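You operate a simulated robot arm through the tools that you are given. There is no shell and no other tool. Be economical: measure what you need, move in short steps, check, and stop when the job is done.

Carry out the task below with a simulated robot arm. There is one attempt and no reset: what you move stays moved.

Task
Glue the hole in the pink block and press a dowel into it.
Fine: one press of the glue button, no drips; lever right down (15 mm, as the dial stands); block left on the grey slide, drawn back out; depth dial, white switch and the other blocks end as they began.

Only the result counts: the job must be done as asked and must still hold three seconds after the hand-in. Knocking over, shifting, dropping, spilling or breaking anything else fails it.

Robot
A 7-joint arm with a two-finger parallel gripper, fixed in place. Base frame: the origin is at the foot of the arm, x ahead of it, y to its left, z up; the work surface is at about z = 0. Lengths are in cm, angles in rad, forces in N, time in s.
With the tool pointing down near the work surface it reaches from about 24 to 62 cm from the base axis. Its first joint turns from -1.152 to 1.152 rad. Payload 2.6 kg.
The tool frame sits at the grasp point between the pads (the TCP): z along the fingers, y along the line on which they close. The tips reach 3 cm beyond it. The gripper opens to 9.4 cm. The fingers are 2.8 cm wide and 1 cm thick; the gripper's body (5 by 9.6 cm) begins 5.5 cm behind the TCP.
Orientation is that of the tool frame in the base frame, as [roll, pitch, yaw] about the fixed x, y, z axes, in that order (R = Rz(yaw) Ry(pitch) Rx(roll)). With the fingers straight down and closing along the base's y, the tool's x points along the base's -x, its y along +y and its z along -z.

Tools
- The arm moves only by the tool apply_moves. Its argument "steps" is a list of rows, each an object (a shift or turn left out is 0, a gripper value left out holds the last) with "slide": the shift along the tool's x, y, z in m, a list of three; "delta_rot": the turn, a rotation vector about the tool's x, y, z in rad, a list of three; "grip": the closure in counts, from 0 (fully open) to 255 (shut). In form: [{"slide": [x, y, z], "delta_rot": [wx, wy, wz], "grip": grip}, ...]. A call has 1 to 12 rows; each row shifts and turns the commanded pose from where the row before left it, along the tool's axes as they then stand. Each row takes 0.2 s and may step no farther than 5 cm and 0.15 rad from the row before; otherwise, or with a gripper value out of range, the whole call is refused. A pose out of reach is approached as far as the arm can. The call stops where the force on the tool passes 40 N (or 10 N more than at its start, if that is more) or the arm is blocked; 0.2 s more then pass. Each finger travels about 7.2 cm/s and halts on what it meets, pressing with about 36 N; the grip force reading is that of the motor and also rises with nothing between the fingers. The clock runs only during rows and for 0.2 s after the last one: add rows that do not move to give the fingers time. It gives the time, the measured TCP pose, the force on the tool (base axes), the opening and the grip force at its end, in the units of the frame above (readings bear some noise).
- Cameras (640 x 400 px; columns grow to the right, rows downward): "scene" is fixed at [3.59, 42.71, 57.42]; the picture's right is [-0.78, -0.62, 0.00], its down [-0.30, 0.37, -0.88] and it looks along [0.55, -0.69, -0.48] (base axes); focal length 311 px, centre (320, 200). "wrist" rides on the gripper at [-3.7, 0, -5.8] in the tool frame; the picture's right is [0.00, -1.00, 0.00], its down [0.97, 0.00, -0.24] and it looks along [0.24, 0.00, 0.97] (tool axes); focal length 218 px, centre (320, 200). There is no depth. A picture from a camera that has moved, and an enlarged one, comes with that camera's place and axes in the base frame and with its lens.
- get_image(camera): a new picture of that camera. No time passes.
- inspect(camera, box): a new picture of the part [left, top, right, bottom] of that camera's present view, enlarged. No time passes.
- finish_job(): hands the job in; it is judged then, once.

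Work in short steps. Places have to be worked out from the pictures, the camera data and where the tool is seen: move nearer, look again, correct. Check each grasp and each placing, and mend what went wrong. You have 120 turns and 76 pictures in all, those below and enlarged ones among them. Open the gripper and draw the arm clear of the work before you hand the job in, unless the task says otherwise; then end with one line.

The tools are called after ">>>" as name(argument=value, ...) on one line, values as JSON. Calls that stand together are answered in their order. apply_moves: Moves the arm, as the interface text tells. Its arguments: {"type":"object","properties":{"steps":{"type":"array","items":{"type":"object","properties":{"slide":{"type":"array","items":{"type":"number"}},"delta_rot":{"type":"array","items":{"type":"number"}},"grip":{"type":"number"}}}}},"required":["steps"]} The other tools are called the same way: get_image (camera) takes a picture; inspect (camera, box) takes an enlarged picture of a part of a camera's view; finish_job () hands the job in.

At the start:

```text
time_s: 0.0
eef_pos: [35.33, -4.61, 43.04]
tcp_rot: [3.141, 0.001, 3.141]
wrist_force: [0.8, -0.2, 0.7]
finger_gap: 9.43
finger_force: 0.0
```

scene: 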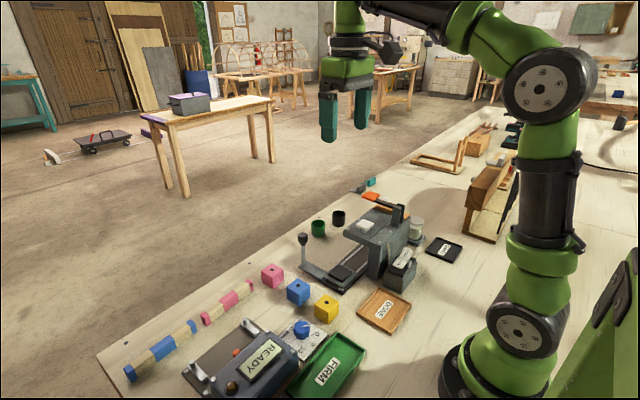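
wrist: 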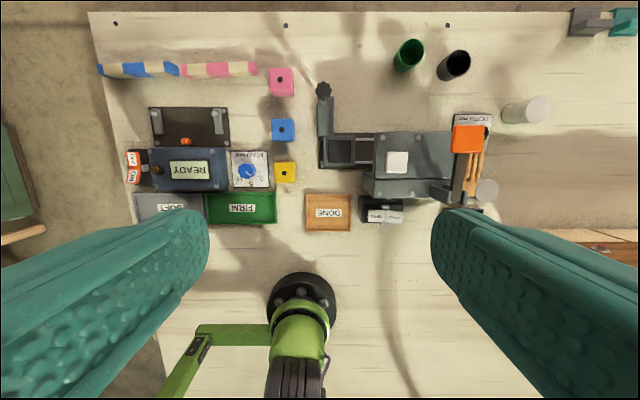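

I'll look closer at the bench from both cameras to understand the machine.

>>> inspect(camera="wrist", box=[300, 60, 520, 230])

>>> inspect(camera="scene", box=[240, 170, 480, 330])

>>> inspect(camera="wrist", box=[90, 50, 310, 230])

```text
2.35 times, centred on (410, 145) of wrist
camera zoom: at [39.05, -4.52, 48.99], right [0.0, -1.0, 0.0], down [-0.97, 0.0, 0.24], along [-0.24, 0.0, -0.97], focal length 514 px, centre (108, 329)
```

zoom: 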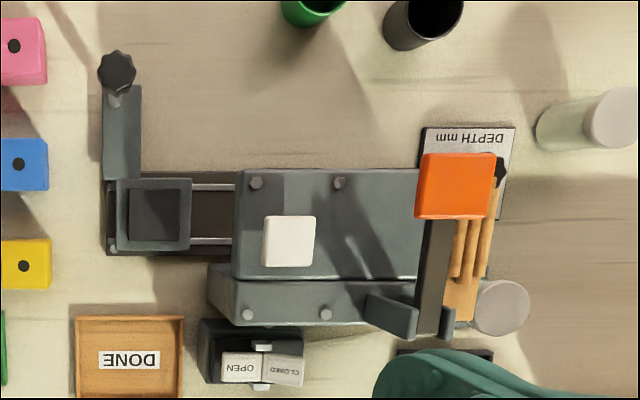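

```text
2.50 times, centred on (360, 250) of scene
camera zoom: at [3.59, 42.71, 57.42], right [-0.78, -0.62, 0.0], down [-0.3, 0.37, -0.88], along [0.55, -0.69, -0.48], focal length 778 px, centre (220, 75)
```

zoom: 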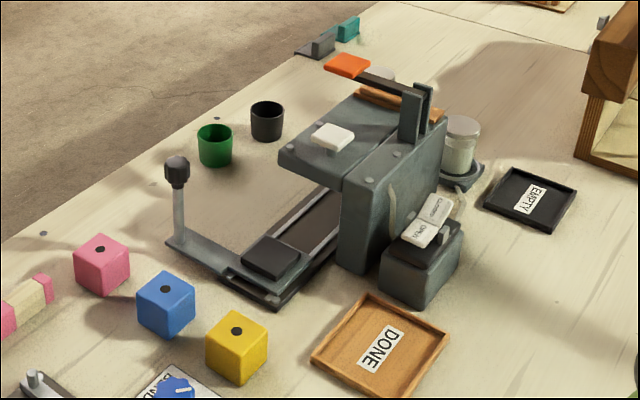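

```text
2.22 times, centred on (200, 140) of wrist
camera zoom: at [39.05, -4.52, 48.99], right [0.0, -1.0, 0.0], down [-0.97, 0.0, 0.24], along [-0.24, 0.0, -0.97], focal length 485 px, centre (587, 333)
```

zoom: 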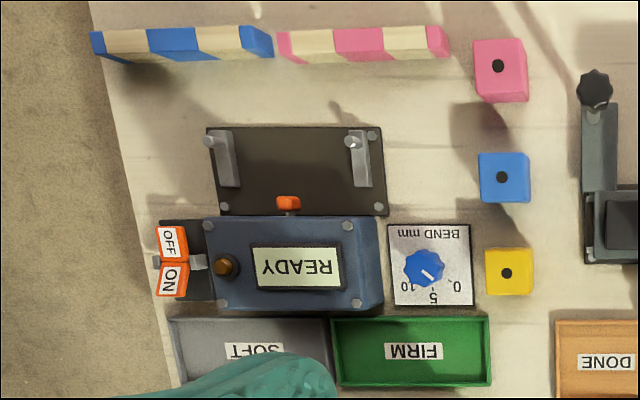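

The machine has a slide with a knob on the left, a white pad on top, an orange lever and an OPEN/CLOSED rocker. I'll look at the machine more closely: first I move over toward the pink block, staying high.

>>> apply_moves(steps=[{"slide": [-0.025, 0.012, 0.028]}, {"slide": [-0.025, 0.012, 0.028]}, {"slide": [-0.025, 0.012, 0.028]}, {"slide": [-0.025, 0.012, 0.028]}, {"slide": [-0.025, 0.012, 0.028]}, {"slide": [-0.027, 0.013, 0.028]}, {}])

>>> get_image(camera="wrist")

>>> inspect(camera="scene", box=[370, 220, 470, 300])

```text
time_s: 1.6
eef_pos: [50.54, 2.98, 26.14]
tcp_rot: [3.14, -0.001, 3.141]
wrist_force: [-0.1, -0.2, -0.1]
finger_gap: 9.41
finger_force: 0.1
```

```text
70 pictures are left
camera wrist: at [54.21, 2.86, 32.14], right [0.0, -1.0, 0.0], down [-0.97, 0.0, 0.24], along [-0.24, 0.0, -0.97], focal length 218 px, centre (320, 200)
```

wrist: 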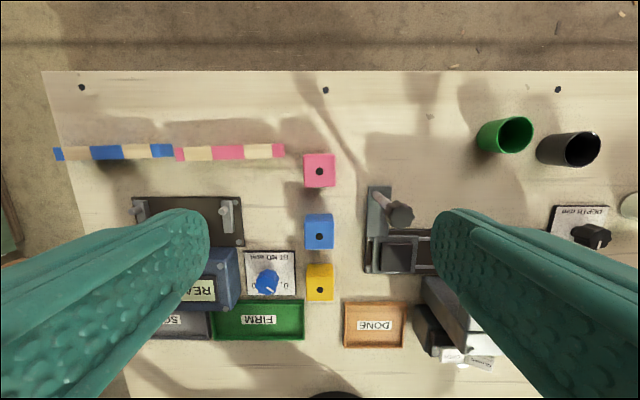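

```text
5.00 times, centred on (420, 260) of scene
camera zoom: at [3.59, 42.72, 57.42], right [-0.78, -0.62, 0.0], down [-0.3, 0.37, -0.88], along [0.55, -0.69, -0.48], focal length 1557 px, centre (-180, -100)
```

zoom: 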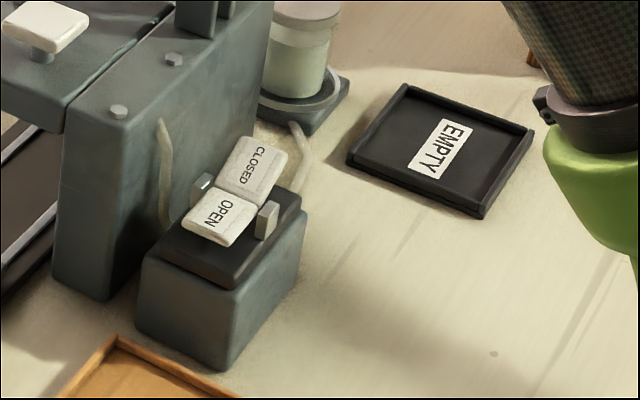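

Pink block is at about (51.0, 2.95), roughly 4.3 cm wide. I'll turn the gripper 90° so it closes along x, which clears the press head at placing, and look down on the block.

>>> apply_moves(steps=[{"delta_rot": [0, 0, -0.15]}, {"delta_rot": [0, 0, -0.15]}, {"delta_rot": [0, 0, -0.15]}, {"delta_rot": [0, 0, -0.15]}, {"delta_rot": [0, 0, -0.15]}, {"delta_rot": [0, 0, -0.15]}, {"delta_rot": [0, 0, -0.15]}, {"delta_rot": [0, 0, -0.15]}, {"delta_rot": [0, 0, -0.15]}, {"delta_rot": [0, 0, -0.15]}, {"delta_rot": [0, 0, -0.0708]}, {}])

>>> get_image(camera="wrist")

```text
time_s: 4.2
eef_pos: [50.45, 2.9, 26.26]
tcp_rot: [-3.14, 0.0, -1.569]
wrist_force: [-0.2, -0.5, 0.0]
finger_gap: 9.42
finger_force: 0.1
```

```text
68 pictures are left
camera wrist: at [50.49, 6.48, 32.19], right [1.0, 0.0, 0.0], down [0.0, -0.97, 0.24], along [0.0, -0.24, -0.97], focal length 218 px, centre (320, 200)
```

wrist: 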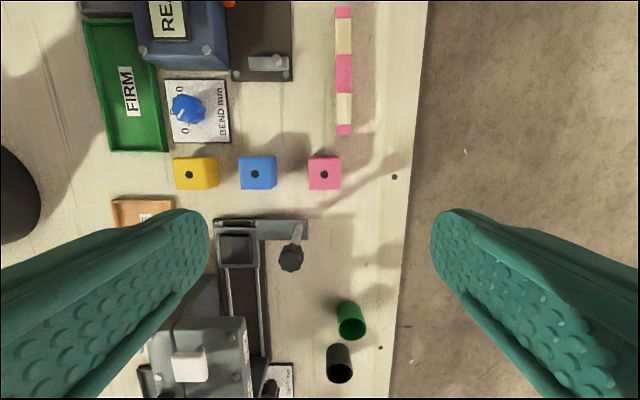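

Refined pink block estimate: (51.1, 3.05). I descend to just above it with the fingers partly closed, and check.

>>> apply_moves(steps=[{"slide": [-0.0015, -0.0065, 0.03], "grip": 65}, {"slide": [0, 0, 0.045]}, {"slide": [0, 0, 0.045]}, {"slide": [0, 0, 0.03]}, {}])

>>> get_image(camera="wrist")

```text
time_s: 5.4
eef_pos: [51.24, 3.16, 11.11]
tcp_rot: [3.14, -0.001, -1.571]
wrist_force: [0.6, -0.2, 0.3]
finger_gap: 6.99
finger_force: 0.1
```

```text
67 pictures are left
camera wrist: at [51.19, 6.67, 17.09], right [1.0, 0.0, 0.0], down [0.0, -0.97, 0.24], along [0.0, -0.24, -0.97], focal length 218 px, centre (320, 200)
```

wrist: 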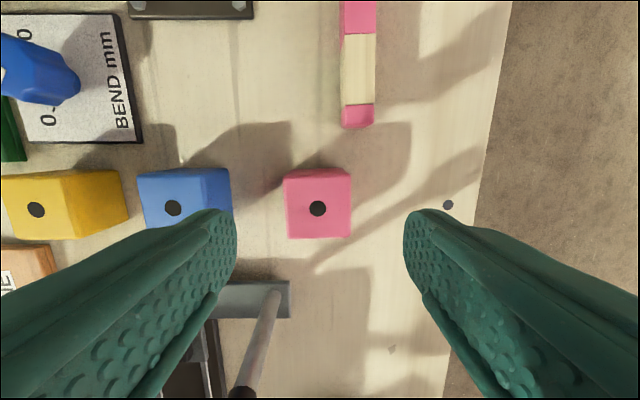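

Block is ~4 cm cube with centre about (51.0, 2.9). Small correction, then down to TCP z≈3.5 and close.

>>> apply_moves(steps=[{"slide": [0.0025, 0.002, 0.036]}, {"slide": [0, 0, 0.04]}, {}, {"grip": 200}, {}, {}, {}, {}])

>>> get_image(camera="wrist")

```text
time_s: 7.2
eef_pos: [50.87, 2.76, 3.51]
tcp_rot: [3.141, 0.002, -1.572]
wrist_force: [0.6, 0.6, -0.5]
finger_gap: 4.57
finger_force: 36.3
```

```text
66 pictures are left
camera wrist: at [50.81, 6.31, 9.47], right [1.0, 0.0, 0.0], down [0.0, -0.97, 0.24], along [0.0, -0.24, -0.97], focal length 218 px, centre (320, 200)
```

wrist: 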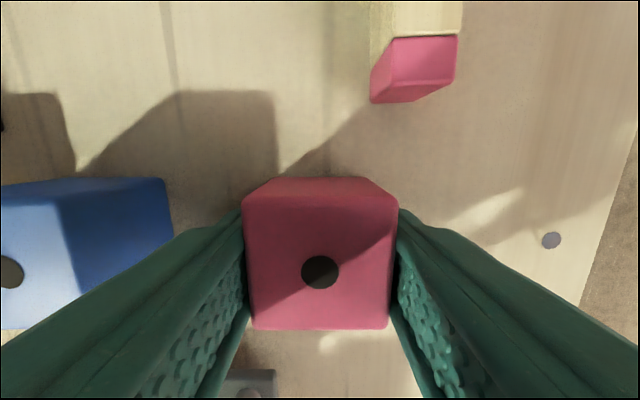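

Grasped (gap 4.57, force firm). Lift and look from the scene camera to confirm and get the block's size.

>>> apply_moves(steps=[{"slide": [0, 0, -0.045]}, {"slide": [0, 0, -0.05]}, {"slide": [0, 0, -0.05]}, {"slide": [0, 0, -0.05]}, {}])

>>> get_image(camera="scene")

>>> get_image(camera="wrist")

```text
time_s: 8.4
eef_pos: [51.0, 2.94, 23.13]
tcp_rot: [-3.141, 0.0, -1.57]
wrist_force: [-0.1, -0.6, -0.5]
finger_gap: 4.53
finger_force: 35.5
```

```text
65 pictures are left
```

scene: 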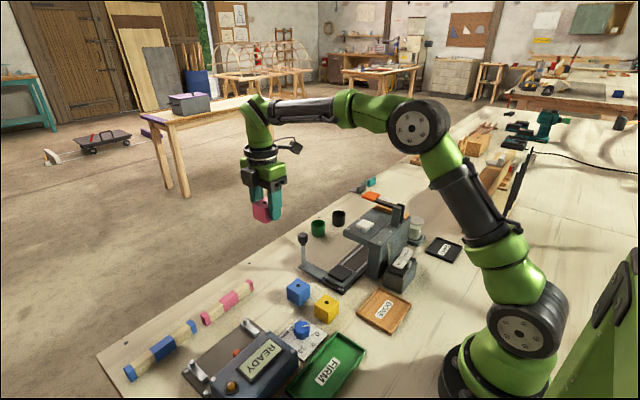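

```text
64 pictures are left
camera wrist: at [51.06, 6.51, 29.04], right [1.0, 0.0, 0.0], down [0.0, -0.97, 0.24], along [0.0, -0.24, -0.97], focal length 218 px, centre (320, 200)
```

wrist: 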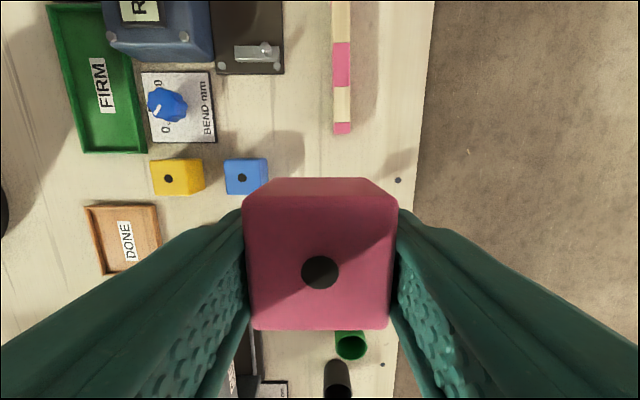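

Block is held straight; triangulation puts the slide's seat near (37.9, -9.2), floor around z≈1. I'll move to (50, -12.8, 23) to look at the seat and machine unobstructed.

>>> apply_moves(steps=[{"slide": [0.04, 0.0025, 0]}, {"slide": [0.04, 0.0025, 0]}, {"slide": [0.04, 0.0025, 0]}, {"slide": [0.037, 0.0025, 0]}, {}])

>>> get_image(camera="wrist")

```text
time_s: 9.6
eef_pos: [49.98, -12.84, 23.14]
tcp_rot: [3.14, 0.001, -1.57]
wrist_force: [0.1, 0.4, -0.8]
finger_gap: 4.55
finger_force: 36.1
```

```text
63 pictures are left
camera wrist: at [50.0, -9.19, 29.14], right [1.0, 0.0, 0.0], down [0.0, -0.97, 0.24], along [0.0, -0.24, -0.97], focal length 218 px, centre (320, 200)
```

wrist: 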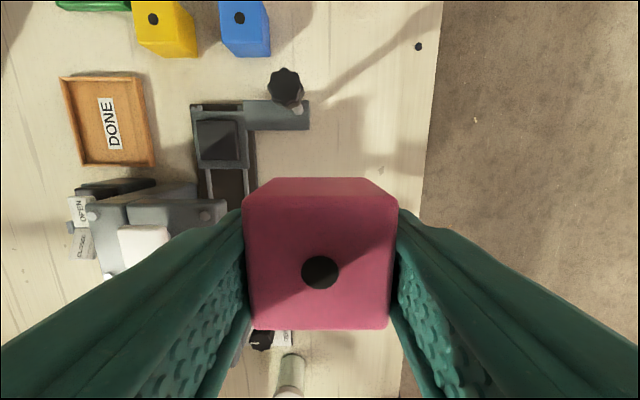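

>>> inspect(camera="wrist", box=[160, 60, 320, 210])

```text
2.67 times, centred on (240, 135) of wrist
camera zoom: at [50.0, -9.19, 29.14], right [1.0, 0.0, 0.0], down [0.0, -0.97, 0.24], along [0.0, -0.24, -0.97], focal length 582 px, centre (533, 373)
```

zoom: 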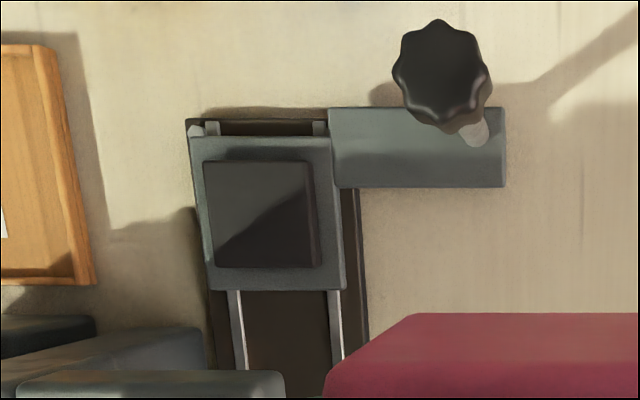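

The seat is a raised dark pad, ~4.6 cm, near (37.9, -8.6, top ≈2.8). I'll view it from straight above (TCP over the head, z≈22) for accurate centring.

>>> apply_moves(steps=[{"slide": [0.003, 0.04, 0]}, {"slide": [0.003, 0.04, 0]}, {"slide": [0.0, 0.04, 0]}, {}])

>>> inspect(camera="wrist", box=[240, 40, 440, 190])

```text
time_s: 10.6
eef_pos: [37.76, -13.29, 22.9]
tcp_rot: [-3.141, 0.0, -1.572]
wrist_force: [0.3, -0.6, -0.4]
finger_gap: 4.53
finger_force: 36.1
```

```text
2.67 times, centred on (340, 115) of wrist
camera zoom: at [37.79, -9.66, 28.84], right [1.0, 0.0, 0.0], down [0.0, -0.97, 0.24], along [0.0, -0.24, -0.97], focal length 582 px, centre (267, 427)
```

zoom: 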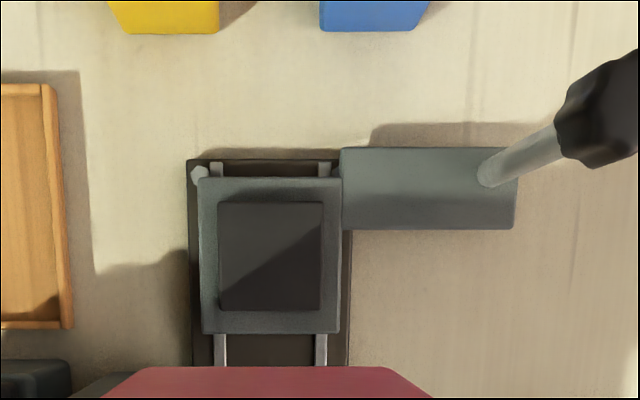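

Pad centre measured at (37.9, -8.5). Moving the block above it and descending to TCP z≈9.

>>> apply_moves(steps=[{"slide": [-0.048, -0.0014, 0]}, {"slide": [0, 0, 0.045]}, {"slide": [0, 0, 0.045]}, {"slide": [0, 0, 0.04]}, {"slide": [0, 0, 0.01]}, {}])

>>> inspect(camera="scene", box=[280, 180, 440, 300])

```text
time_s: 12.0
eef_pos: [38.2, -8.7, 9.22]
tcp_rot: [3.141, -0.001, -1.571]
wrist_force: [-0.1, -0.6, -1.2]
finger_gap: 4.51
finger_force: 36.2
```

```text
3.33 times, centred on (360, 240) of scene
camera zoom: at [3.59, 42.71, 57.42], right [-0.78, -0.62, 0.0], down [-0.3, 0.37, -0.88], along [0.55, -0.69, -0.48], focal length 1038 px, centre (187, 67)
```

zoom: 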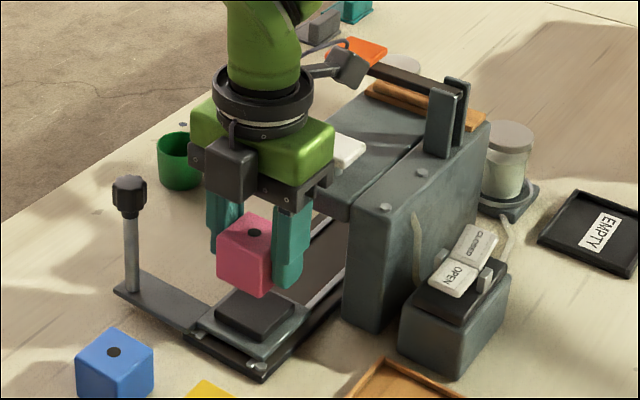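

The block hangs over the pad. Descend in small steps toward contact.

>>> apply_moves(steps=[{"slide": [0, 0, 0.008]}, {"slide": [0, 0, 0.006]}, {}])

>>> inspect(camera="scene", box=[300, 200, 400, 300])

```text
time_s: 12.8
eef_pos: [38.16, -8.65, 7.7]
tcp_rot: [3.141, 0.0, -1.57]
wrist_force: [0.2, -0.1, -0.3]
finger_gap: 4.54
finger_force: 36.3
```

```text
4.00 times, centred on (350, 250) of scene
camera zoom: at [3.59, 42.71, 57.42], right [-0.78, -0.62, 0.0], down [-0.3, 0.37, -0.88], along [0.55, -0.69, -0.48], focal length 1246 px, centre (200, 0)
```

zoom: 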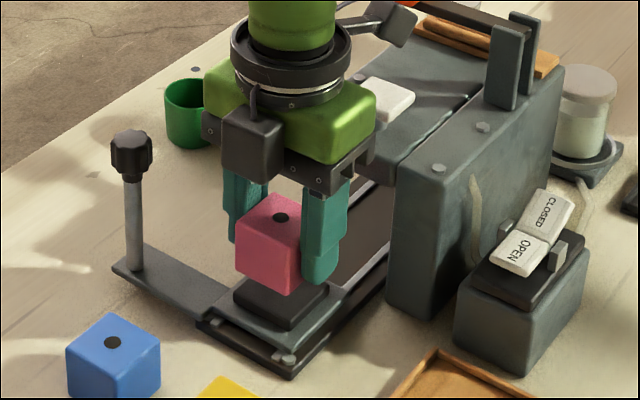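

Slight correction toward (37.9, -8.45), then continue down in small steps.

>>> apply_moves(steps=[{"slide": [-0.0013, 0.0015, 0.004]}, {"slide": [0, 0, 0.004]}, {}])

>>> inspect(camera="scene", box=[320, 220, 400, 300])

```text
time_s: 13.6
eef_pos: [38.0, -8.62, 7.05]
tcp_rot: [-3.14, -0.001, -1.571]
wrist_force: [0.2, -0.1, 0.2]
finger_gap: 4.56
finger_force: 35.8
```

```text
5.00 times, centred on (360, 260) of scene
camera zoom: at [3.59, 42.71, 57.42], right [-0.78, -0.62, 0.0], down [-0.3, 0.37, -0.88], along [0.55, -0.69, -0.48], focal length 1557 px, centre (120, -100)
```

zoom: 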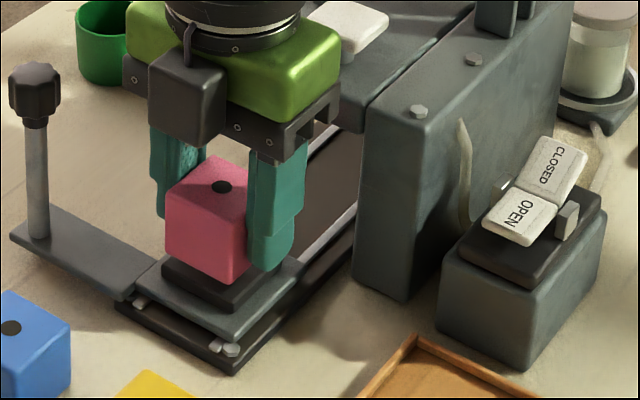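

Still no contact. A few more 2 mm steps watching force.

>>> apply_moves(steps=[{"slide": [0, 0, 0.002]}, {"slide": [0, 0, 0.002]}, {"slide": [0, 0, 0.002]}, {}])

```text
time_s: 14.6
eef_pos: [37.99, -8.53, 6.38]
tcp_rot: [-3.141, 0.001, -1.57]
wrist_force: [0.1, -0.1, -0.9]
finger_gap: 4.55
finger_force: 36.1
```

>>> apply_moves(steps=[{"slide": [0, 0, 0.002]}, {"slide": [0, 0, 0.002]}, {}])

>>> inspect(camera="scene", box=[320, 220, 400, 300])

```text
time_s: 15.4
eef_pos: [38.2, -8.6, 6.07]
tcp_rot: [-3.14, 0.0, -1.573]
wrist_force: [-12.3, 1.2, 30.3]
finger_gap: 4.54
finger_force: 36.4
```

```text
5.00 times, centred on (360, 260) of scene
camera zoom: at [3.58, 42.72, 57.42], right [-0.78, -0.62, 0.0], down [-0.3, 0.37, -0.88], along [0.55, -0.69, -0.48], focal length 1557 px, centre (120, -100)
```

zoom: 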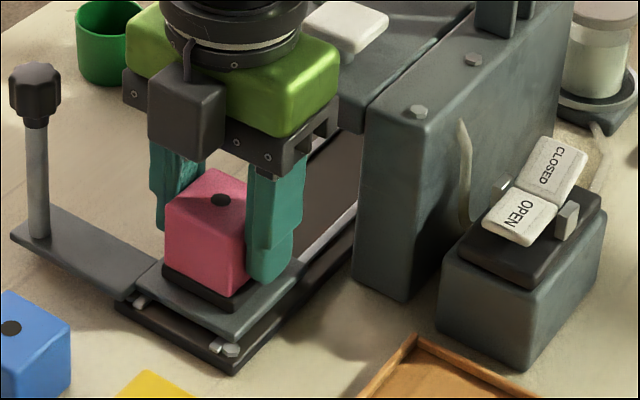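

Contact with the pad (30 N). Relieve by 1 mm and release.

>>> apply_moves(steps=[{"slide": [0, 0, -0.001]}, {"grip": 100}, {}, {}, {"grip": 80}, {}])

>>> get_image(camera="wrist")

```text
time_s: 16.8
eef_pos: [38.13, -8.51, 6.09]
tcp_rot: [3.142, 0.0, -1.57]
wrist_force: [0.3, -0.8, -0.5]
finger_gap: 6.45
finger_force: 0.2
```

```text
56 pictures are left
camera wrist: at [38.03, -4.99, 11.98], right [1.0, 0.0, 0.0], down [0.0, -0.97, 0.24], along [0.0, -0.24, -0.97], focal length 218 px, centre (320, 200)
```

wrist: 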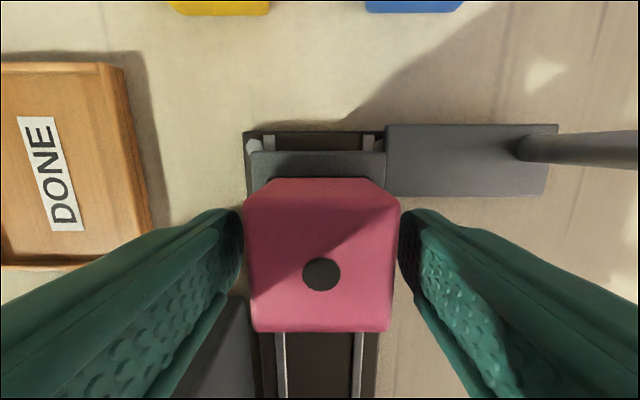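

Released cleanly. Raise and look down from above to verify the block's centring on the pad.

>>> apply_moves(steps=[{"slide": [0, 0, -0.04]}, {"slide": [0, 0, -0.05]}, {"slide": [0, 0, -0.05]}, {"slide": [0.035, 0, -0.028]}, {}])

>>> inspect(camera="wrist", box=[220, 20, 420, 220])

>>> get_image(camera="wrist")

```text
time_s: 18.0
eef_pos: [37.91, -11.96, 22.91]
tcp_rot: [3.141, 0.001, -1.572]
wrist_force: [0.8, 0.6, -0.2]
finger_gap: 6.47
finger_force: 0.1
```

```text
2.00 times, centred on (320, 120) of wrist
camera zoom: at [37.96, -8.32, 28.8], right [1.0, 0.0, 0.0], down [0.0, -0.97, 0.24], along [0.0, -0.24, -0.97], focal length 436 px, centre (320, 360)
```

zoom: 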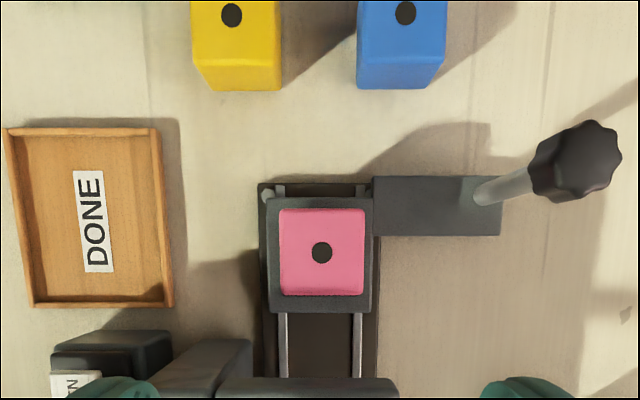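

```text
54 pictures are left
camera wrist: at [37.96, -8.32, 28.8], right [1.0, 0.0, 0.0], down [0.0, -0.97, 0.24], along [0.0, -0.24, -0.97], focal length 218 px, centre (320, 200)
```

wrist: 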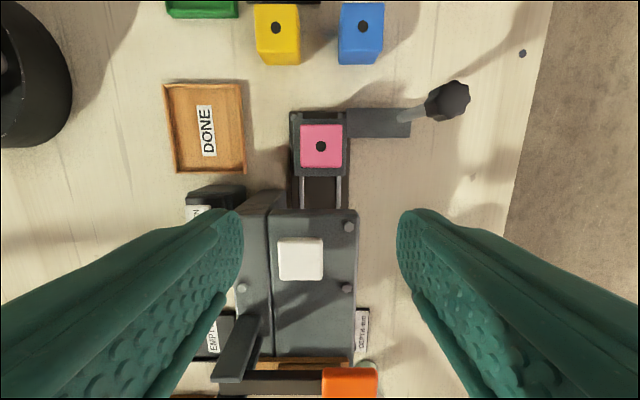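

Block is well centred. Now I rotate back to yaw 0 and move out to the +x side of the machine so I can look under the head for the nozzle and press stations.

>>> apply_moves(steps=[{"slide": [0.0, -0.03, 0], "delta_rot": [0, 0, 0.15]}, {"slide": [0.0, -0.03, 0], "delta_rot": [0, 0, 0.15]}, {"slide": [0, -0.03, 0], "delta_rot": [0, 0, 0.15]}, {"slide": [0, -0.03, 0], "delta_rot": [0, 0, 0.15]}, {"delta_rot": [0, 0, 0.15]}, {"delta_rot": [0, 0, 0.15]}, {"delta_rot": [0, 0, 0.15]}, {"delta_rot": [0, 0, 0.15]}, {"delta_rot": [0, 0, 0.15]}, {"delta_rot": [0, 0, 0.15]}, {"delta_rot": [0, 0, 0.0708]}, {}])

```text
time_s: 20.6
eef_pos: [49.5, -14.74, 22.8]
tcp_rot: [3.141, 0.0, 3.14]
wrist_force: [0.3, 0.5, -1.1]
finger_gap: 6.44
finger_force: 0.0
```

>>> apply_moves(steps=[{"slide": [0, -0.02, 0], "delta_rot": [0, 0.15, 0]}, {"delta_rot": [0, 0.15, 0]}, {"delta_rot": [0, 0.15, 0]}, {"delta_rot": [0, 0.15, 0]}, {"delta_rot": [0, 0.15, 0]}, {"delta_rot": [0, 0.15, 0]}, {}])

>>> get_image(camera="wrist")

```text
time_s: 22.2
eef_pos: [40.12, -15.38, 24.21]
tcp_rot: [-3.141, -0.645, 3.141]
wrist_force: [0.2, 0.9, -0.1]
finger_gap: 6.44
finger_force: 0.0
out of reach, approached as far as the arm can: row 3, 4, 5, 6
```

```text
53 pictures are left
camera wrist: at [46.5, -15.42, 26.73], right [0.0, -1.0, 0.0], down [-0.63, 0.0, 0.78], along [-0.78, 0.0, -0.63], focal length 218 px, centre (320, 200)
```

wrist: 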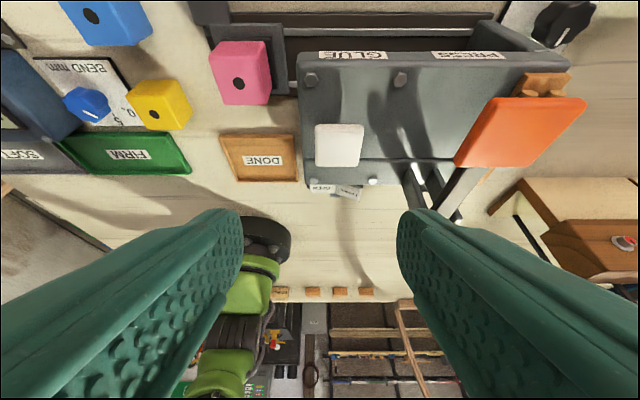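

Labels GLUE and PRESS show two stations along the slide. Enlarge that area.

>>> inspect(camera="wrist", box=[200, 0, 600, 210])

>>> inspect(camera="scene", box=[340, 180, 440, 290])

```text
1.60 times, centred on (400, 105) of wrist
camera zoom: at [46.5, -15.42, 26.73], right [0.0, -1.0, 0.0], down [-0.63, 0.0, 0.78], along [-0.78, 0.0, -0.63], focal length 349 px, centre (192, 352)
```

zoom: 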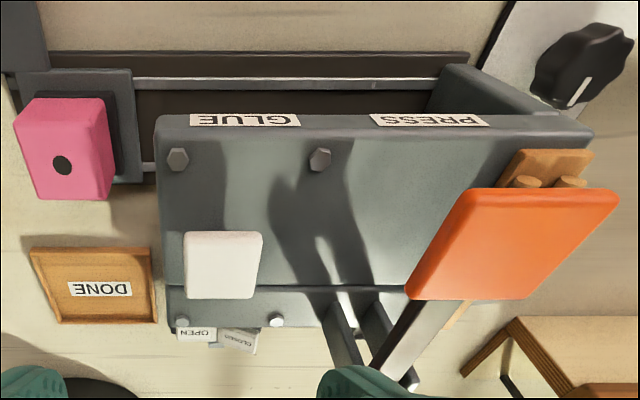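

```text
3.64 times, centred on (390, 235) of scene
camera zoom: at [3.59, 42.72, 57.42], right [-0.78, -0.62, 0.0], down [-0.3, 0.37, -0.88], along [0.55, -0.69, -0.48], focal length 1132 px, centre (66, 73)
```

zoom: 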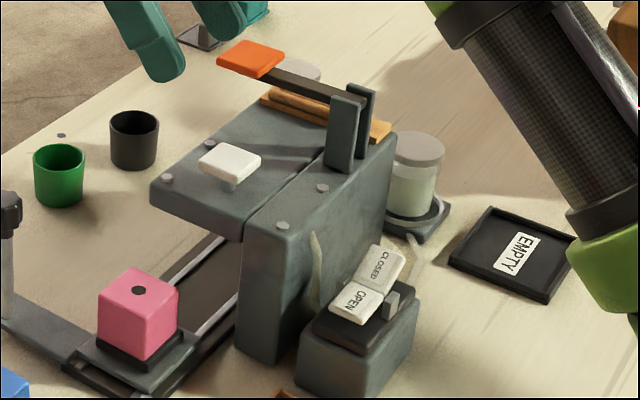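

Two stations: GLUE at y≈-17.2, PRESS at y≈-24. Before using it I check the OPEN/CLOSED valve closely: tilt back and move over near it, high.

>>> apply_moves(steps=[{"delta_rot": [0, -0.15, 0]}, {"delta_rot": [0, -0.15, 0]}, {"delta_rot": [0, -0.15, 0]}, {"delta_rot": [0, -0.15, 0]}, {"delta_rot": [0, -0.15, 0]}, {"delta_rot": [0, -0.15, 0]}, {"slide": [0.045, 0.02, -0.02]}, {"slide": [0.05, 0, 0]}, {"slide": [0.05, 0, 0]}, {}])

>>> inspect(camera="wrist", box=[220, 80, 520, 300])

```text
refused: row 7 steps farther than a row can; nothing moved
```

```text
1.82 times, centred on (370, 190) of wrist
camera zoom: at [46.5, -15.42, 26.73], right [0.0, -1.0, 0.0], down [-0.63, 0.0, 0.78], along [-0.78, 0.0, -0.63], focal length 397 px, centre (229, 218)
```

zoom: 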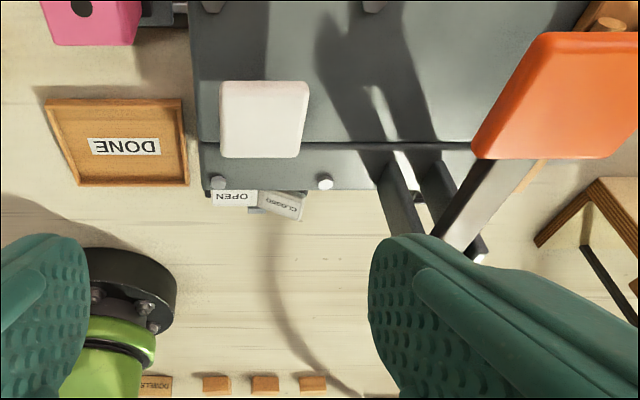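

The CLOSED half stands up and OPEN lies flat, i.e. the valve is already open; I leave it. Now straighten and go lower in front of the head for a low look at the glue nozzle under it.

>>> apply_moves(steps=[{"delta_rot": [0, -0.15, 0]}, {"delta_rot": [0, -0.15, 0]}, {"delta_rot": [0, -0.15, 0]}, {"delta_rot": [0, -0.15, 0]}, {"delta_rot": [0, -0.15, 0]}, {"delta_rot": [0, -0.15, 0]}, {}])

```text
time_s: 23.8
eef_pos: [39.95, -15.25, 24.15]
tcp_rot: [-3.141, 0.256, 3.141]
wrist_force: [1.3, -0.2, -0.9]
finger_gap: 6.47
finger_force: 0.1
```

Straighten the remaining 0.256 rad, move out to x≈49, y≈-17.

>>> apply_moves(steps=[{"delta_rot": [0, 0.13, 0]}, {"delta_rot": [0, 0.126, 0]}, {"slide": [-0.045, -0.01, 0]}, {"slide": [-0.045, -0.007, 0]}, {"slide": [0, 0, 0.045]}, {"slide": [0, 0, 0.045]}, {}])

```text
time_s: 25.4
eef_pos: [49.09, -16.82, 15.11]
tcp_rot: [-3.139, -0.004, -3.141]
wrist_force: [0.0, -0.8, 0.5]
finger_gap: 6.47
finger_force: 0.2
```

>>> apply_moves(steps=[{"delta_rot": [0, 0.15, 0]}, {"delta_rot": [0, 0.15, 0]}, {"delta_rot": [0, 0.15, 0]}, {}])

>>> get_image(camera="wrist")

```text
time_s: 26.4
eef_pos: [49.1, -16.89, 15.02]
tcp_rot: [-3.14, -0.457, -3.141]
wrist_force: [-0.4, -0.3, 0.3]
finger_gap: 6.46
finger_force: 0.0
```

```text
49 pictures are left
camera wrist: at [54.91, -17.01, 18.85], right [0.0, -1.0, 0.0], down [-0.77, 0.0, 0.64], along [-0.64, 0.0, -0.77], focal length 218 px, centre (320, 200)
```

wrist: 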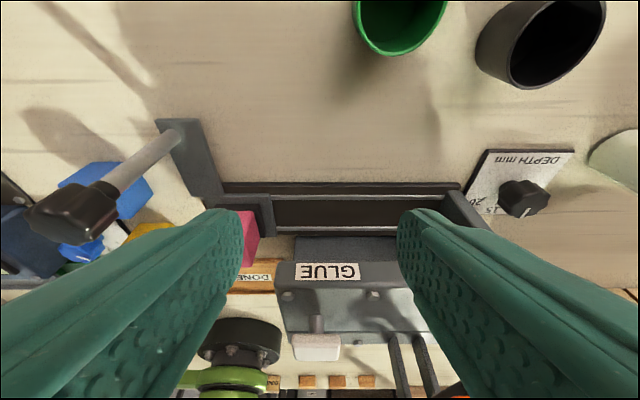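

>>> inspect(camera="wrist", box=[200, 170, 420, 370])

```text
2.00 times, centred on (310, 270) of wrist
camera zoom: at [54.91, -17.01, 18.85], right [0.0, -1.0, 0.0], down [-0.77, 0.0, 0.64], along [-0.64, 0.0, -0.77], focal length 436 px, centre (340, 60)
```

zoom: 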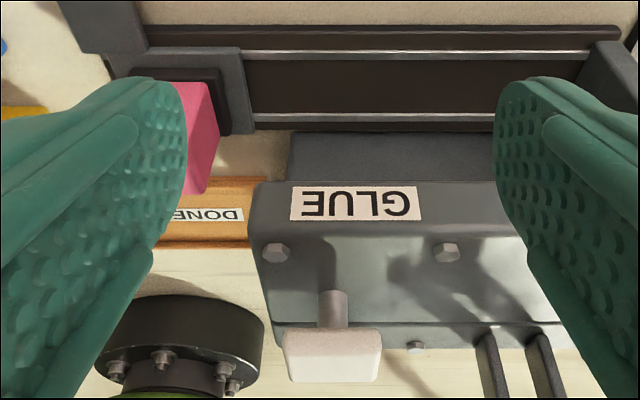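

The nozzle is hidden from this height. Lower the camera (still clear of knob, cups and machine) to look at the underside of the head.

>>> apply_moves(steps=[{"slide": [-0.011, 0.024, 0.0224]}, {"slide": [-0.011, 0, 0.0224]}, {"slide": [-0.011, 0, 0.0224]}, {"slide": [-0.011, 0, 0.0224]}, {"delta_rot": [0, 0.15, 0]}, {}])

>>> get_image(camera="wrist")

```text
time_s: 27.8
eef_pos: [49.2, -14.6, 5.07]
tcp_rot: [-3.14, -0.601, -3.141]
wrist_force: [0.4, -0.3, -0.5]
finger_gap: 6.44
finger_force: 0.1
```

```text
47 pictures are left
camera wrist: at [55.4, -14.72, 7.92], right [0.0, -1.0, 0.0], down [-0.66, 0.0, 0.75], along [-0.75, 0.0, -0.66], focal length 218 px, centre (320, 200)
```

wrist: 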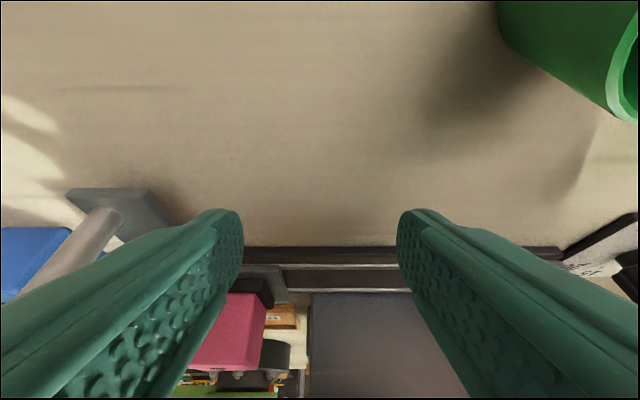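

>>> apply_moves(steps=[{"slide": [0, -0.015, 0], "delta_rot": [0, 0.15, 0], "grip": 0}, {"delta_rot": [0, 0.15, 0]}, {"delta_rot": [0, 0.1, 0]}, {}])

>>> get_image(camera="wrist")

```text
time_s: 28.8
eef_pos: [49.14, -14.71, 5.07]
tcp_rot: [-3.14, -0.603, 3.141]
wrist_force: [-0.2, 0.8, 0.4]
finger_gap: 9.38
finger_force: 0.1
out of reach, approached as far as the arm can: row 1, 2, 3
```

```text
46 pictures are left
camera wrist: at [55.42, -14.72, 7.97], right [0.0, -1.0, 0.0], down [-0.66, 0.0, 0.75], along [-0.75, 0.0, -0.66], focal length 218 px, centre (320, 200)
```

wrist: 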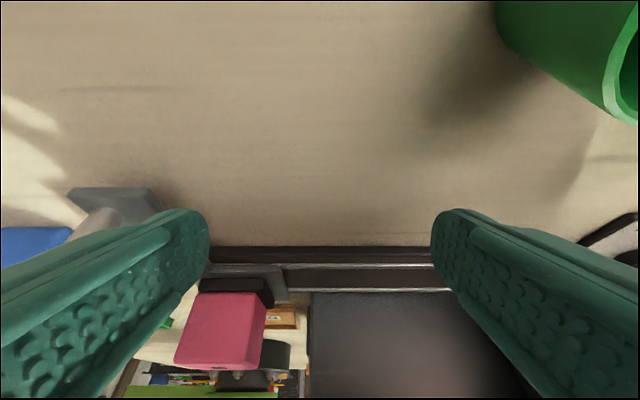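

Out of reach to tilt further here; draw 4 cm nearer to the base and tilt more.

>>> apply_moves(steps=[{"slide": [0.0179, 0, 0.0092]}, {"slide": [0.0179, 0, 0.0092]}, {"delta_rot": [0, 0.1, 0]}, {"delta_rot": [0, 0.1, 0]}, {"delta_rot": [0, 0.1, 0]}, {}])

>>> get_image(camera="wrist")

```text
time_s: 30.2
eef_pos: [45.14, -14.75, 5.53]
tcp_rot: [-3.139, -0.801, -3.141]
wrist_force: [-0.2, -0.2, -1.3]
finger_gap: 9.39
finger_force: 0.1
out of reach, approached as far as the arm can: row 5
```

```text
45 pictures are left
camera wrist: at [51.85, -14.68, 7.08], right [0.0, -1.0, 0.0], down [-0.5, 0.0, 0.86], along [-0.86, 0.0, -0.5], focal length 218 px, centre (320, 200)
```

wrist: 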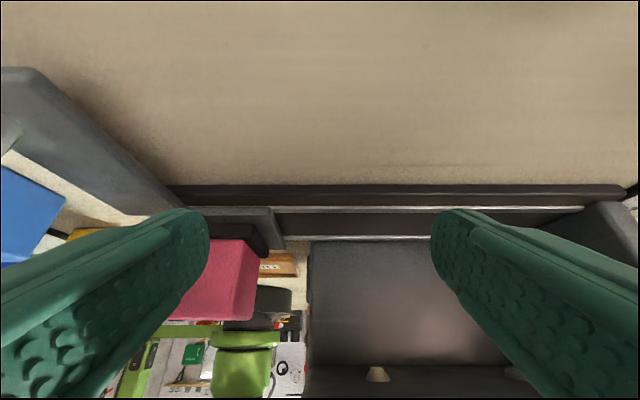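

Nozzle tip is visible. Enlarge for accuracy.

>>> inspect(camera="wrist", box=[180, 280, 560, 400])

```text
1.68 times, centred on (370, 340) of wrist
camera zoom: at [51.85, -14.68, 7.08], right [0.0, -1.0, 0.0], down [-0.5, 0.0, 0.86], along [-0.86, 0.0, -0.5], focal length 368 px, centre (236, -36)
```

zoom: 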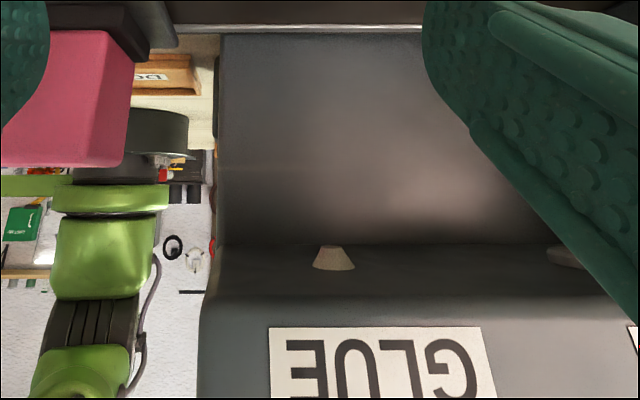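

Nozzle at y≈-17.5, press at y≈-24.5; hole now at ≈-8.4. Back out (+x, then up), straighten, and go to the slide knob.

>>> apply_moves(steps=[{"slide": [-0.0209, 0, -0.0215]}, {"slide": [0.0251, 0, -0.0244]}, {"slide": [0.0251, 0, -0.0244]}, {"slide": [0.0251, 0, -0.0244]}, {"slide": [0.0251, 0, -0.0244]}, {"delta_rot": [0, -0.15, 0]}, {"delta_rot": [0, -0.15, 0]}, {"delta_rot": [0, -0.15, 0]}, {"delta_rot": [0, -0.15, 0]}, {"delta_rot": [0, -0.15, 0]}, {"delta_rot": [0, -0.05, 0]}, {}])

```text
time_s: 32.8
eef_pos: [44.92, -14.52, 7.82]
tcp_rot: [-3.14, 0.001, -3.141]
wrist_force: [-0.1, -0.4, 0.3]
finger_gap: 9.4
finger_force: 0.0
out of reach, approached as far as the arm can: row 1, 2, 3, 4, 5
```

Upright now. Raise, then over the knob at (47.4, -5).

>>> apply_moves(steps=[{"slide": [0, 0, -0.045]}, {"slide": [0, 0, -0.05]}, {"slide": [0, 0, -0.03]}, {"slide": [-0.0125, 0.045, 0]}, {"slide": [-0.0125, 0.048, 0]}, {}])

>>> get_image(camera="wrist")

```text
time_s: 34.2
eef_pos: [47.12, -5.3, 20.19]
tcp_rot: [-3.14, -0.001, 3.141]
wrist_force: [0.7, 0.0, 0.1]
finger_gap: 9.39
finger_force: 0.1
```

```text
43 pictures are left
camera wrist: at [50.75, -5.33, 26.11], right [0.0, -1.0, 0.0], down [-0.97, 0.0, 0.24], along [-0.24, 0.0, -0.97], focal length 218 px, centre (320, 200)
```

wrist: 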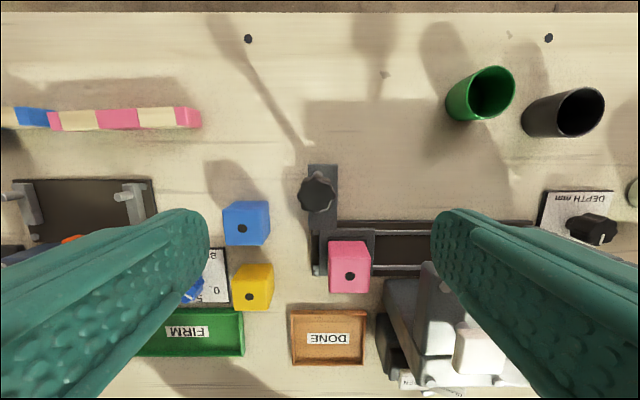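

Knob at ≈(47.7, -5.05). Descend to z≈11 around it and close.

>>> apply_moves(steps=[{"slide": [-0.005, 0.002, 0.03], "grip": 90}, {"slide": [0, 0, 0.03]}, {"slide": [0, 0, 0.03]}, {}])

>>> get_image(camera="wrist")

```text
time_s: 35.2
eef_pos: [47.8, -5.11, 11.3]
tcp_rot: [-3.139, 0.0, 3.141]
wrist_force: [0.5, 0.0, 1.0]
finger_gap: 6.06
finger_force: 0.1
```

```text
42 pictures are left
camera wrist: at [51.44, -5.18, 17.16], right [0.0, -1.0, 0.0], down [-0.97, 0.0, 0.24], along [-0.24, 0.0, -0.97], focal length 218 px, centre (320, 200)
```

wrist: 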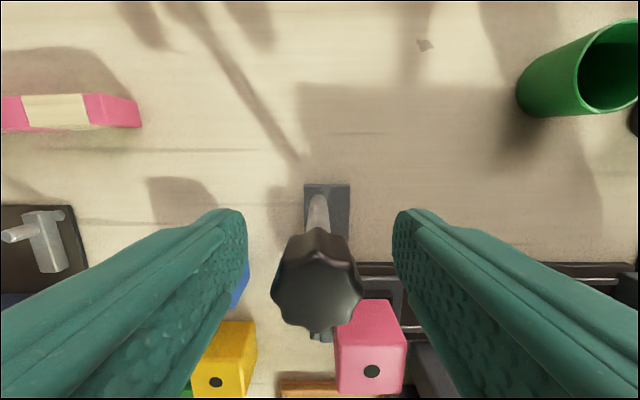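

Knob is centred between the fingers; close.

>>> apply_moves(steps=[{"grip": 230}, {}, {}, {}])

```text
time_s: 36.2
eef_pos: [47.81, -5.02, 11.27]
tcp_rot: [-3.139, -0.002, -3.138]
wrist_force: [1.4, 1.3, -3.9]
finger_gap: 2.43
finger_force: 45.1
```

Firm grip on the knob (2.43). Push the slide 8 cm in toward -y, checking force.

>>> apply_moves(steps=[{"slide": [0, -0.01, 0]}, {"slide": [0, -0.015, 0]}, {"slide": [0, -0.02, 0]}, {"slide": [0, -0.02, 0]}, {"slide": [0, -0.015, 0]}, {}])

>>> inspect(camera="scene", box=[280, 180, 440, 300])

```text
time_s: 37.6
eef_pos: [47.81, -13.16, 11.17]
tcp_rot: [-3.14, -0.007, 3.139]
wrist_force: [-31.5, -1.5, 2.0]
finger_gap: 2.46
finger_force: 44.9
```

```text
3.33 times, centred on (360, 240) of scene
camera zoom: at [3.59, 42.71, 57.42], right [-0.78, -0.62, 0.0], down [-0.3, 0.37, -0.88], along [0.55, -0.69, -0.48], focal length 1038 px, centre (187, 67)
```

zoom: 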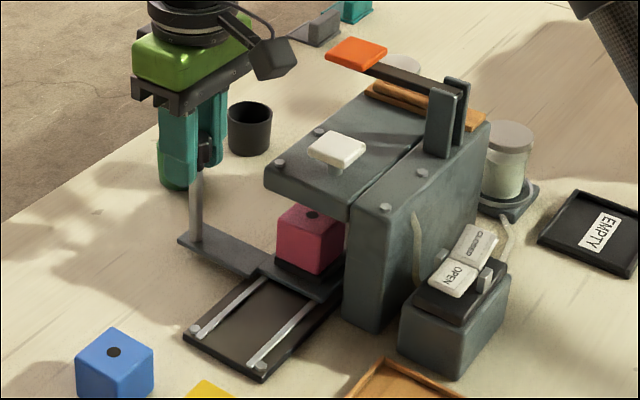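

Slide moved 8.1 cm; side force -31 N in x shows the tool is slightly too far +x. Relax by 1 mm toward -x and read again.

>>> apply_moves(steps=[{"slide": [0.001, 0, 0]}, {}])

```text
time_s: 38.2
eef_pos: [47.69, -12.94, 11.34]
tcp_rot: [3.14, -0.003, -3.139]
wrist_force: [-10.0, 0.6, -12.4]
finger_gap: 2.44
finger_force: 45.1
```

>>> apply_moves(steps=[{"slide": [0.0005, -0.006, 0]}, {"slide": [0, -0.005, 0]}, {}])

>>> get_image(camera="wrist")

>>> inspect(camera="scene", box=[320, 200, 400, 270])

```text
time_s: 39.0
eef_pos: [47.78, -14.2, 11.31]
tcp_rot: [3.141, -0.002, -3.141]
wrist_force: [-3.3, 0.6, -20.6]
finger_gap: 2.44
finger_force: 45.4
```

```text
40 pictures are left
camera wrist: at [51.47, -14.23, 17.18], right [0.0, -1.0, 0.0], down [-0.97, 0.0, 0.24], along [-0.24, 0.0, -0.97], focal length 218 px, centre (320, 200)
```

wrist: 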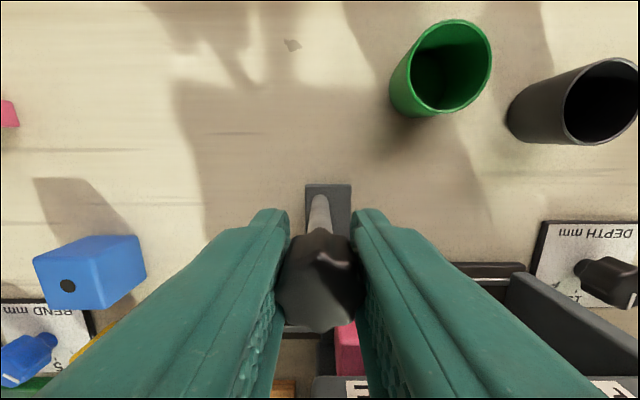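

```text
5.71 times, centred on (360, 235) of scene
camera zoom: at [3.6, 42.71, 57.42], right [-0.78, -0.62, 0.0], down [-0.3, 0.37, -0.88], along [0.55, -0.69, -0.48], focal length 1779 px, centre (91, 0)
```

zoom: 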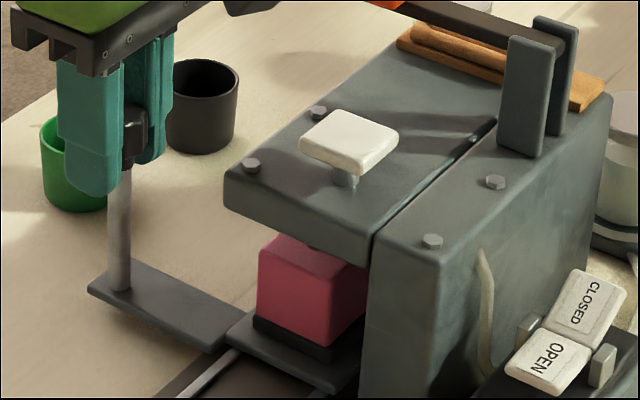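

Displacement 9.1 cm as planned; a dark spot under the head matches the predicted hole position for y=-17.5. Zoom in to verify.

>>> inspect(camera="scene", box=[345, 220, 375, 245])

```text
16.00 times, centred on (360, 232) of scene
camera zoom: at [3.6, 42.71, 57.42], right [-0.78, -0.62, 0.0], down [-0.3, 0.37, -0.88], along [0.55, -0.69, -0.48], focal length 4982 px, centre (-320, -320)
```

zoom: 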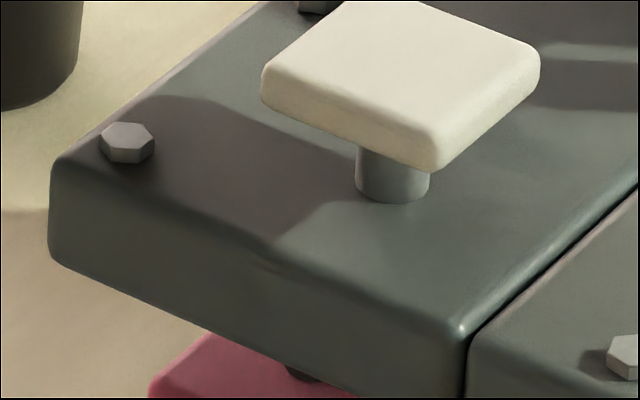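

Hole computes to y≈-17.5 from the scene view too, matching the nozzle. Release the knob and rise.

>>> apply_moves(steps=[{"grip": 90}, {}, {}, {"slide": [0, 0, -0.04]}, {"slide": [0, 0, -0.05]}, {"slide": [0, 0, -0.02], "grip": 255}, {}, {}])

>>> inspect(camera="scene", box=[280, 180, 440, 300])

```text
time_s: 40.8
eef_pos: [47.77, -14.37, 22.33]
tcp_rot: [-3.14, 0.0, -3.138]
wrist_force: [-0.1, -0.1, -0.3]
finger_gap: 0.01
finger_force: 32.7
```

```text
3.33 times, centred on (360, 240) of scene
camera zoom: at [3.59, 42.71, 57.42], right [-0.78, -0.62, 0.0], down [-0.3, 0.37, -0.88], along [0.55, -0.69, -0.48], focal length 1038 px, centre (187, 67)
```

zoom: 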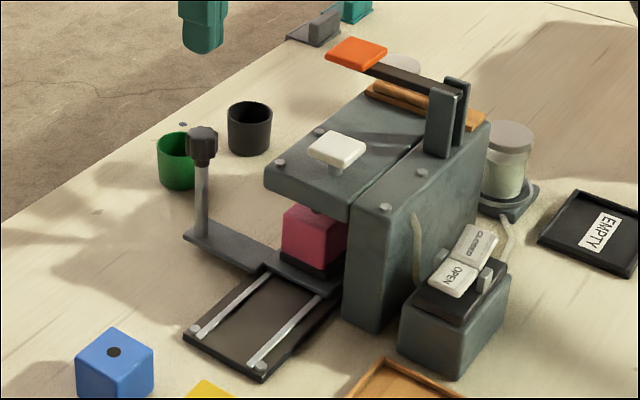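

Slide stays put. Move the closed gripper above the glue button and look.

>>> apply_moves(steps=[{"slide": [0.038, -0.009, 0]}, {"slide": [0.038, -0.009, 0]}, {"slide": [0.037, -0.008, 0]}, {}])

>>> get_image(camera="wrist")

```text
time_s: 41.8
eef_pos: [36.48, -16.9, 22.42]
tcp_rot: [-3.138, 0.0, -3.139]
wrist_force: [-0.2, -0.3, 0.0]
finger_gap: 0.0
finger_force: 32.8
```

```text
36 pictures are left
camera wrist: at [40.1, -17.0, 28.39], right [0.0, -1.0, 0.0], down [-0.97, 0.0, 0.24], along [-0.24, 0.0, -0.97], focal length 218 px, centre (320, 200)
```

wrist: 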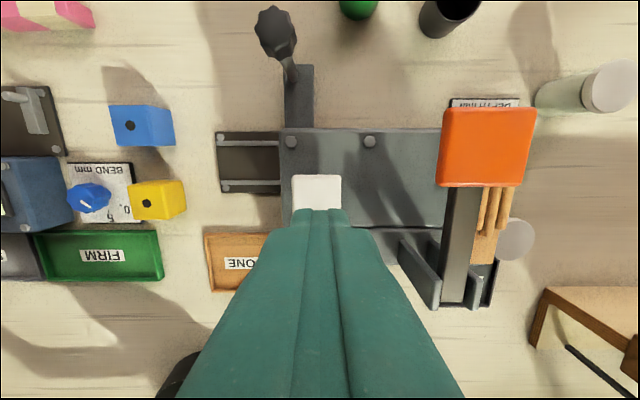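

Aligned over the button (y≈-16.8). Descend to just above it.

>>> apply_moves(steps=[{"slide": [0, 0.001, 0.03]}, {"slide": [0, 0, 0.02]}, {"slide": [0, 0, 0.002]}, {}])

>>> inspect(camera="scene", box=[330, 190, 410, 250])

```text
time_s: 42.8
eef_pos: [36.41, -16.69, 17.08]
tcp_rot: [-3.14, 0.001, -3.139]
wrist_force: [-0.3, 0.0, 0.4]
finger_gap: 0.0
finger_force: 33.4
```

```text
6.67 times, centred on (370, 220) of scene
camera zoom: at [3.59, 42.71, 57.42], right [-0.78, -0.62, 0.0], down [-0.3, 0.37, -0.88], along [0.55, -0.69, -0.48], focal length 2076 px, centre (-13, 67)
```

zoom: 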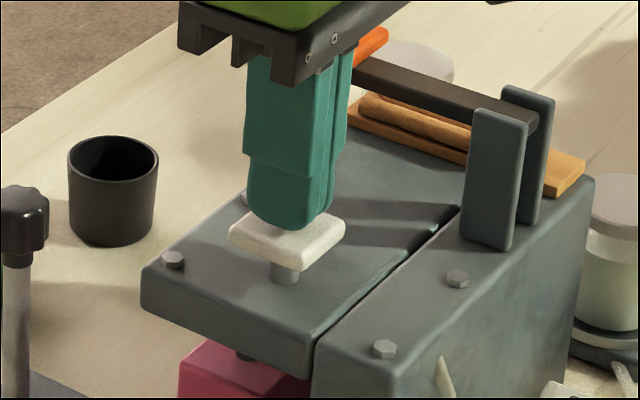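

Tip is just above the button. Press down in one monotone stroke (stops on force).

>>> apply_moves(steps=[{"slide": [0, 0, 0.004]}, {"slide": [0, 0, 0.003]}, {"slide": [0, 0, 0.003]}, {"slide": [0, 0, 0.002]}, {"slide": [0, 0, 0.002]}])

>>> inspect(camera="scene", box=[330, 190, 410, 250])

```text
time_s: 44.0
eef_pos: [36.42, -16.56, 15.86]
tcp_rot: [-3.139, 0.0, 3.141]
wrist_force: [0.6, 1.4, 1.2]
finger_gap: 0.01
finger_force: 33.1
```

```text
6.67 times, centred on (370, 220) of scene
camera zoom: at [3.59, 42.72, 57.42], right [-0.78, -0.62, 0.0], down [-0.3, 0.37, -0.88], along [0.55, -0.69, -0.48], focal length 2076 px, centre (-13, 67)
```

zoom: 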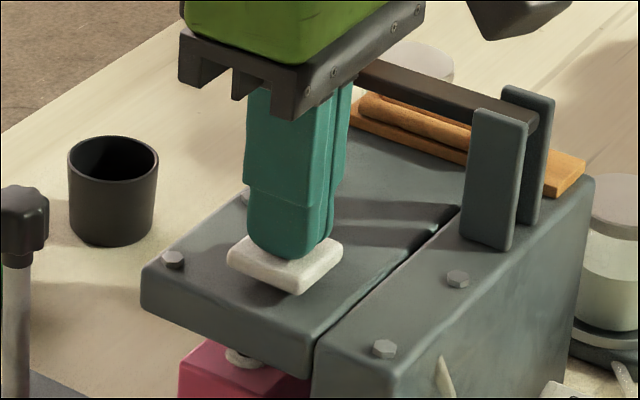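

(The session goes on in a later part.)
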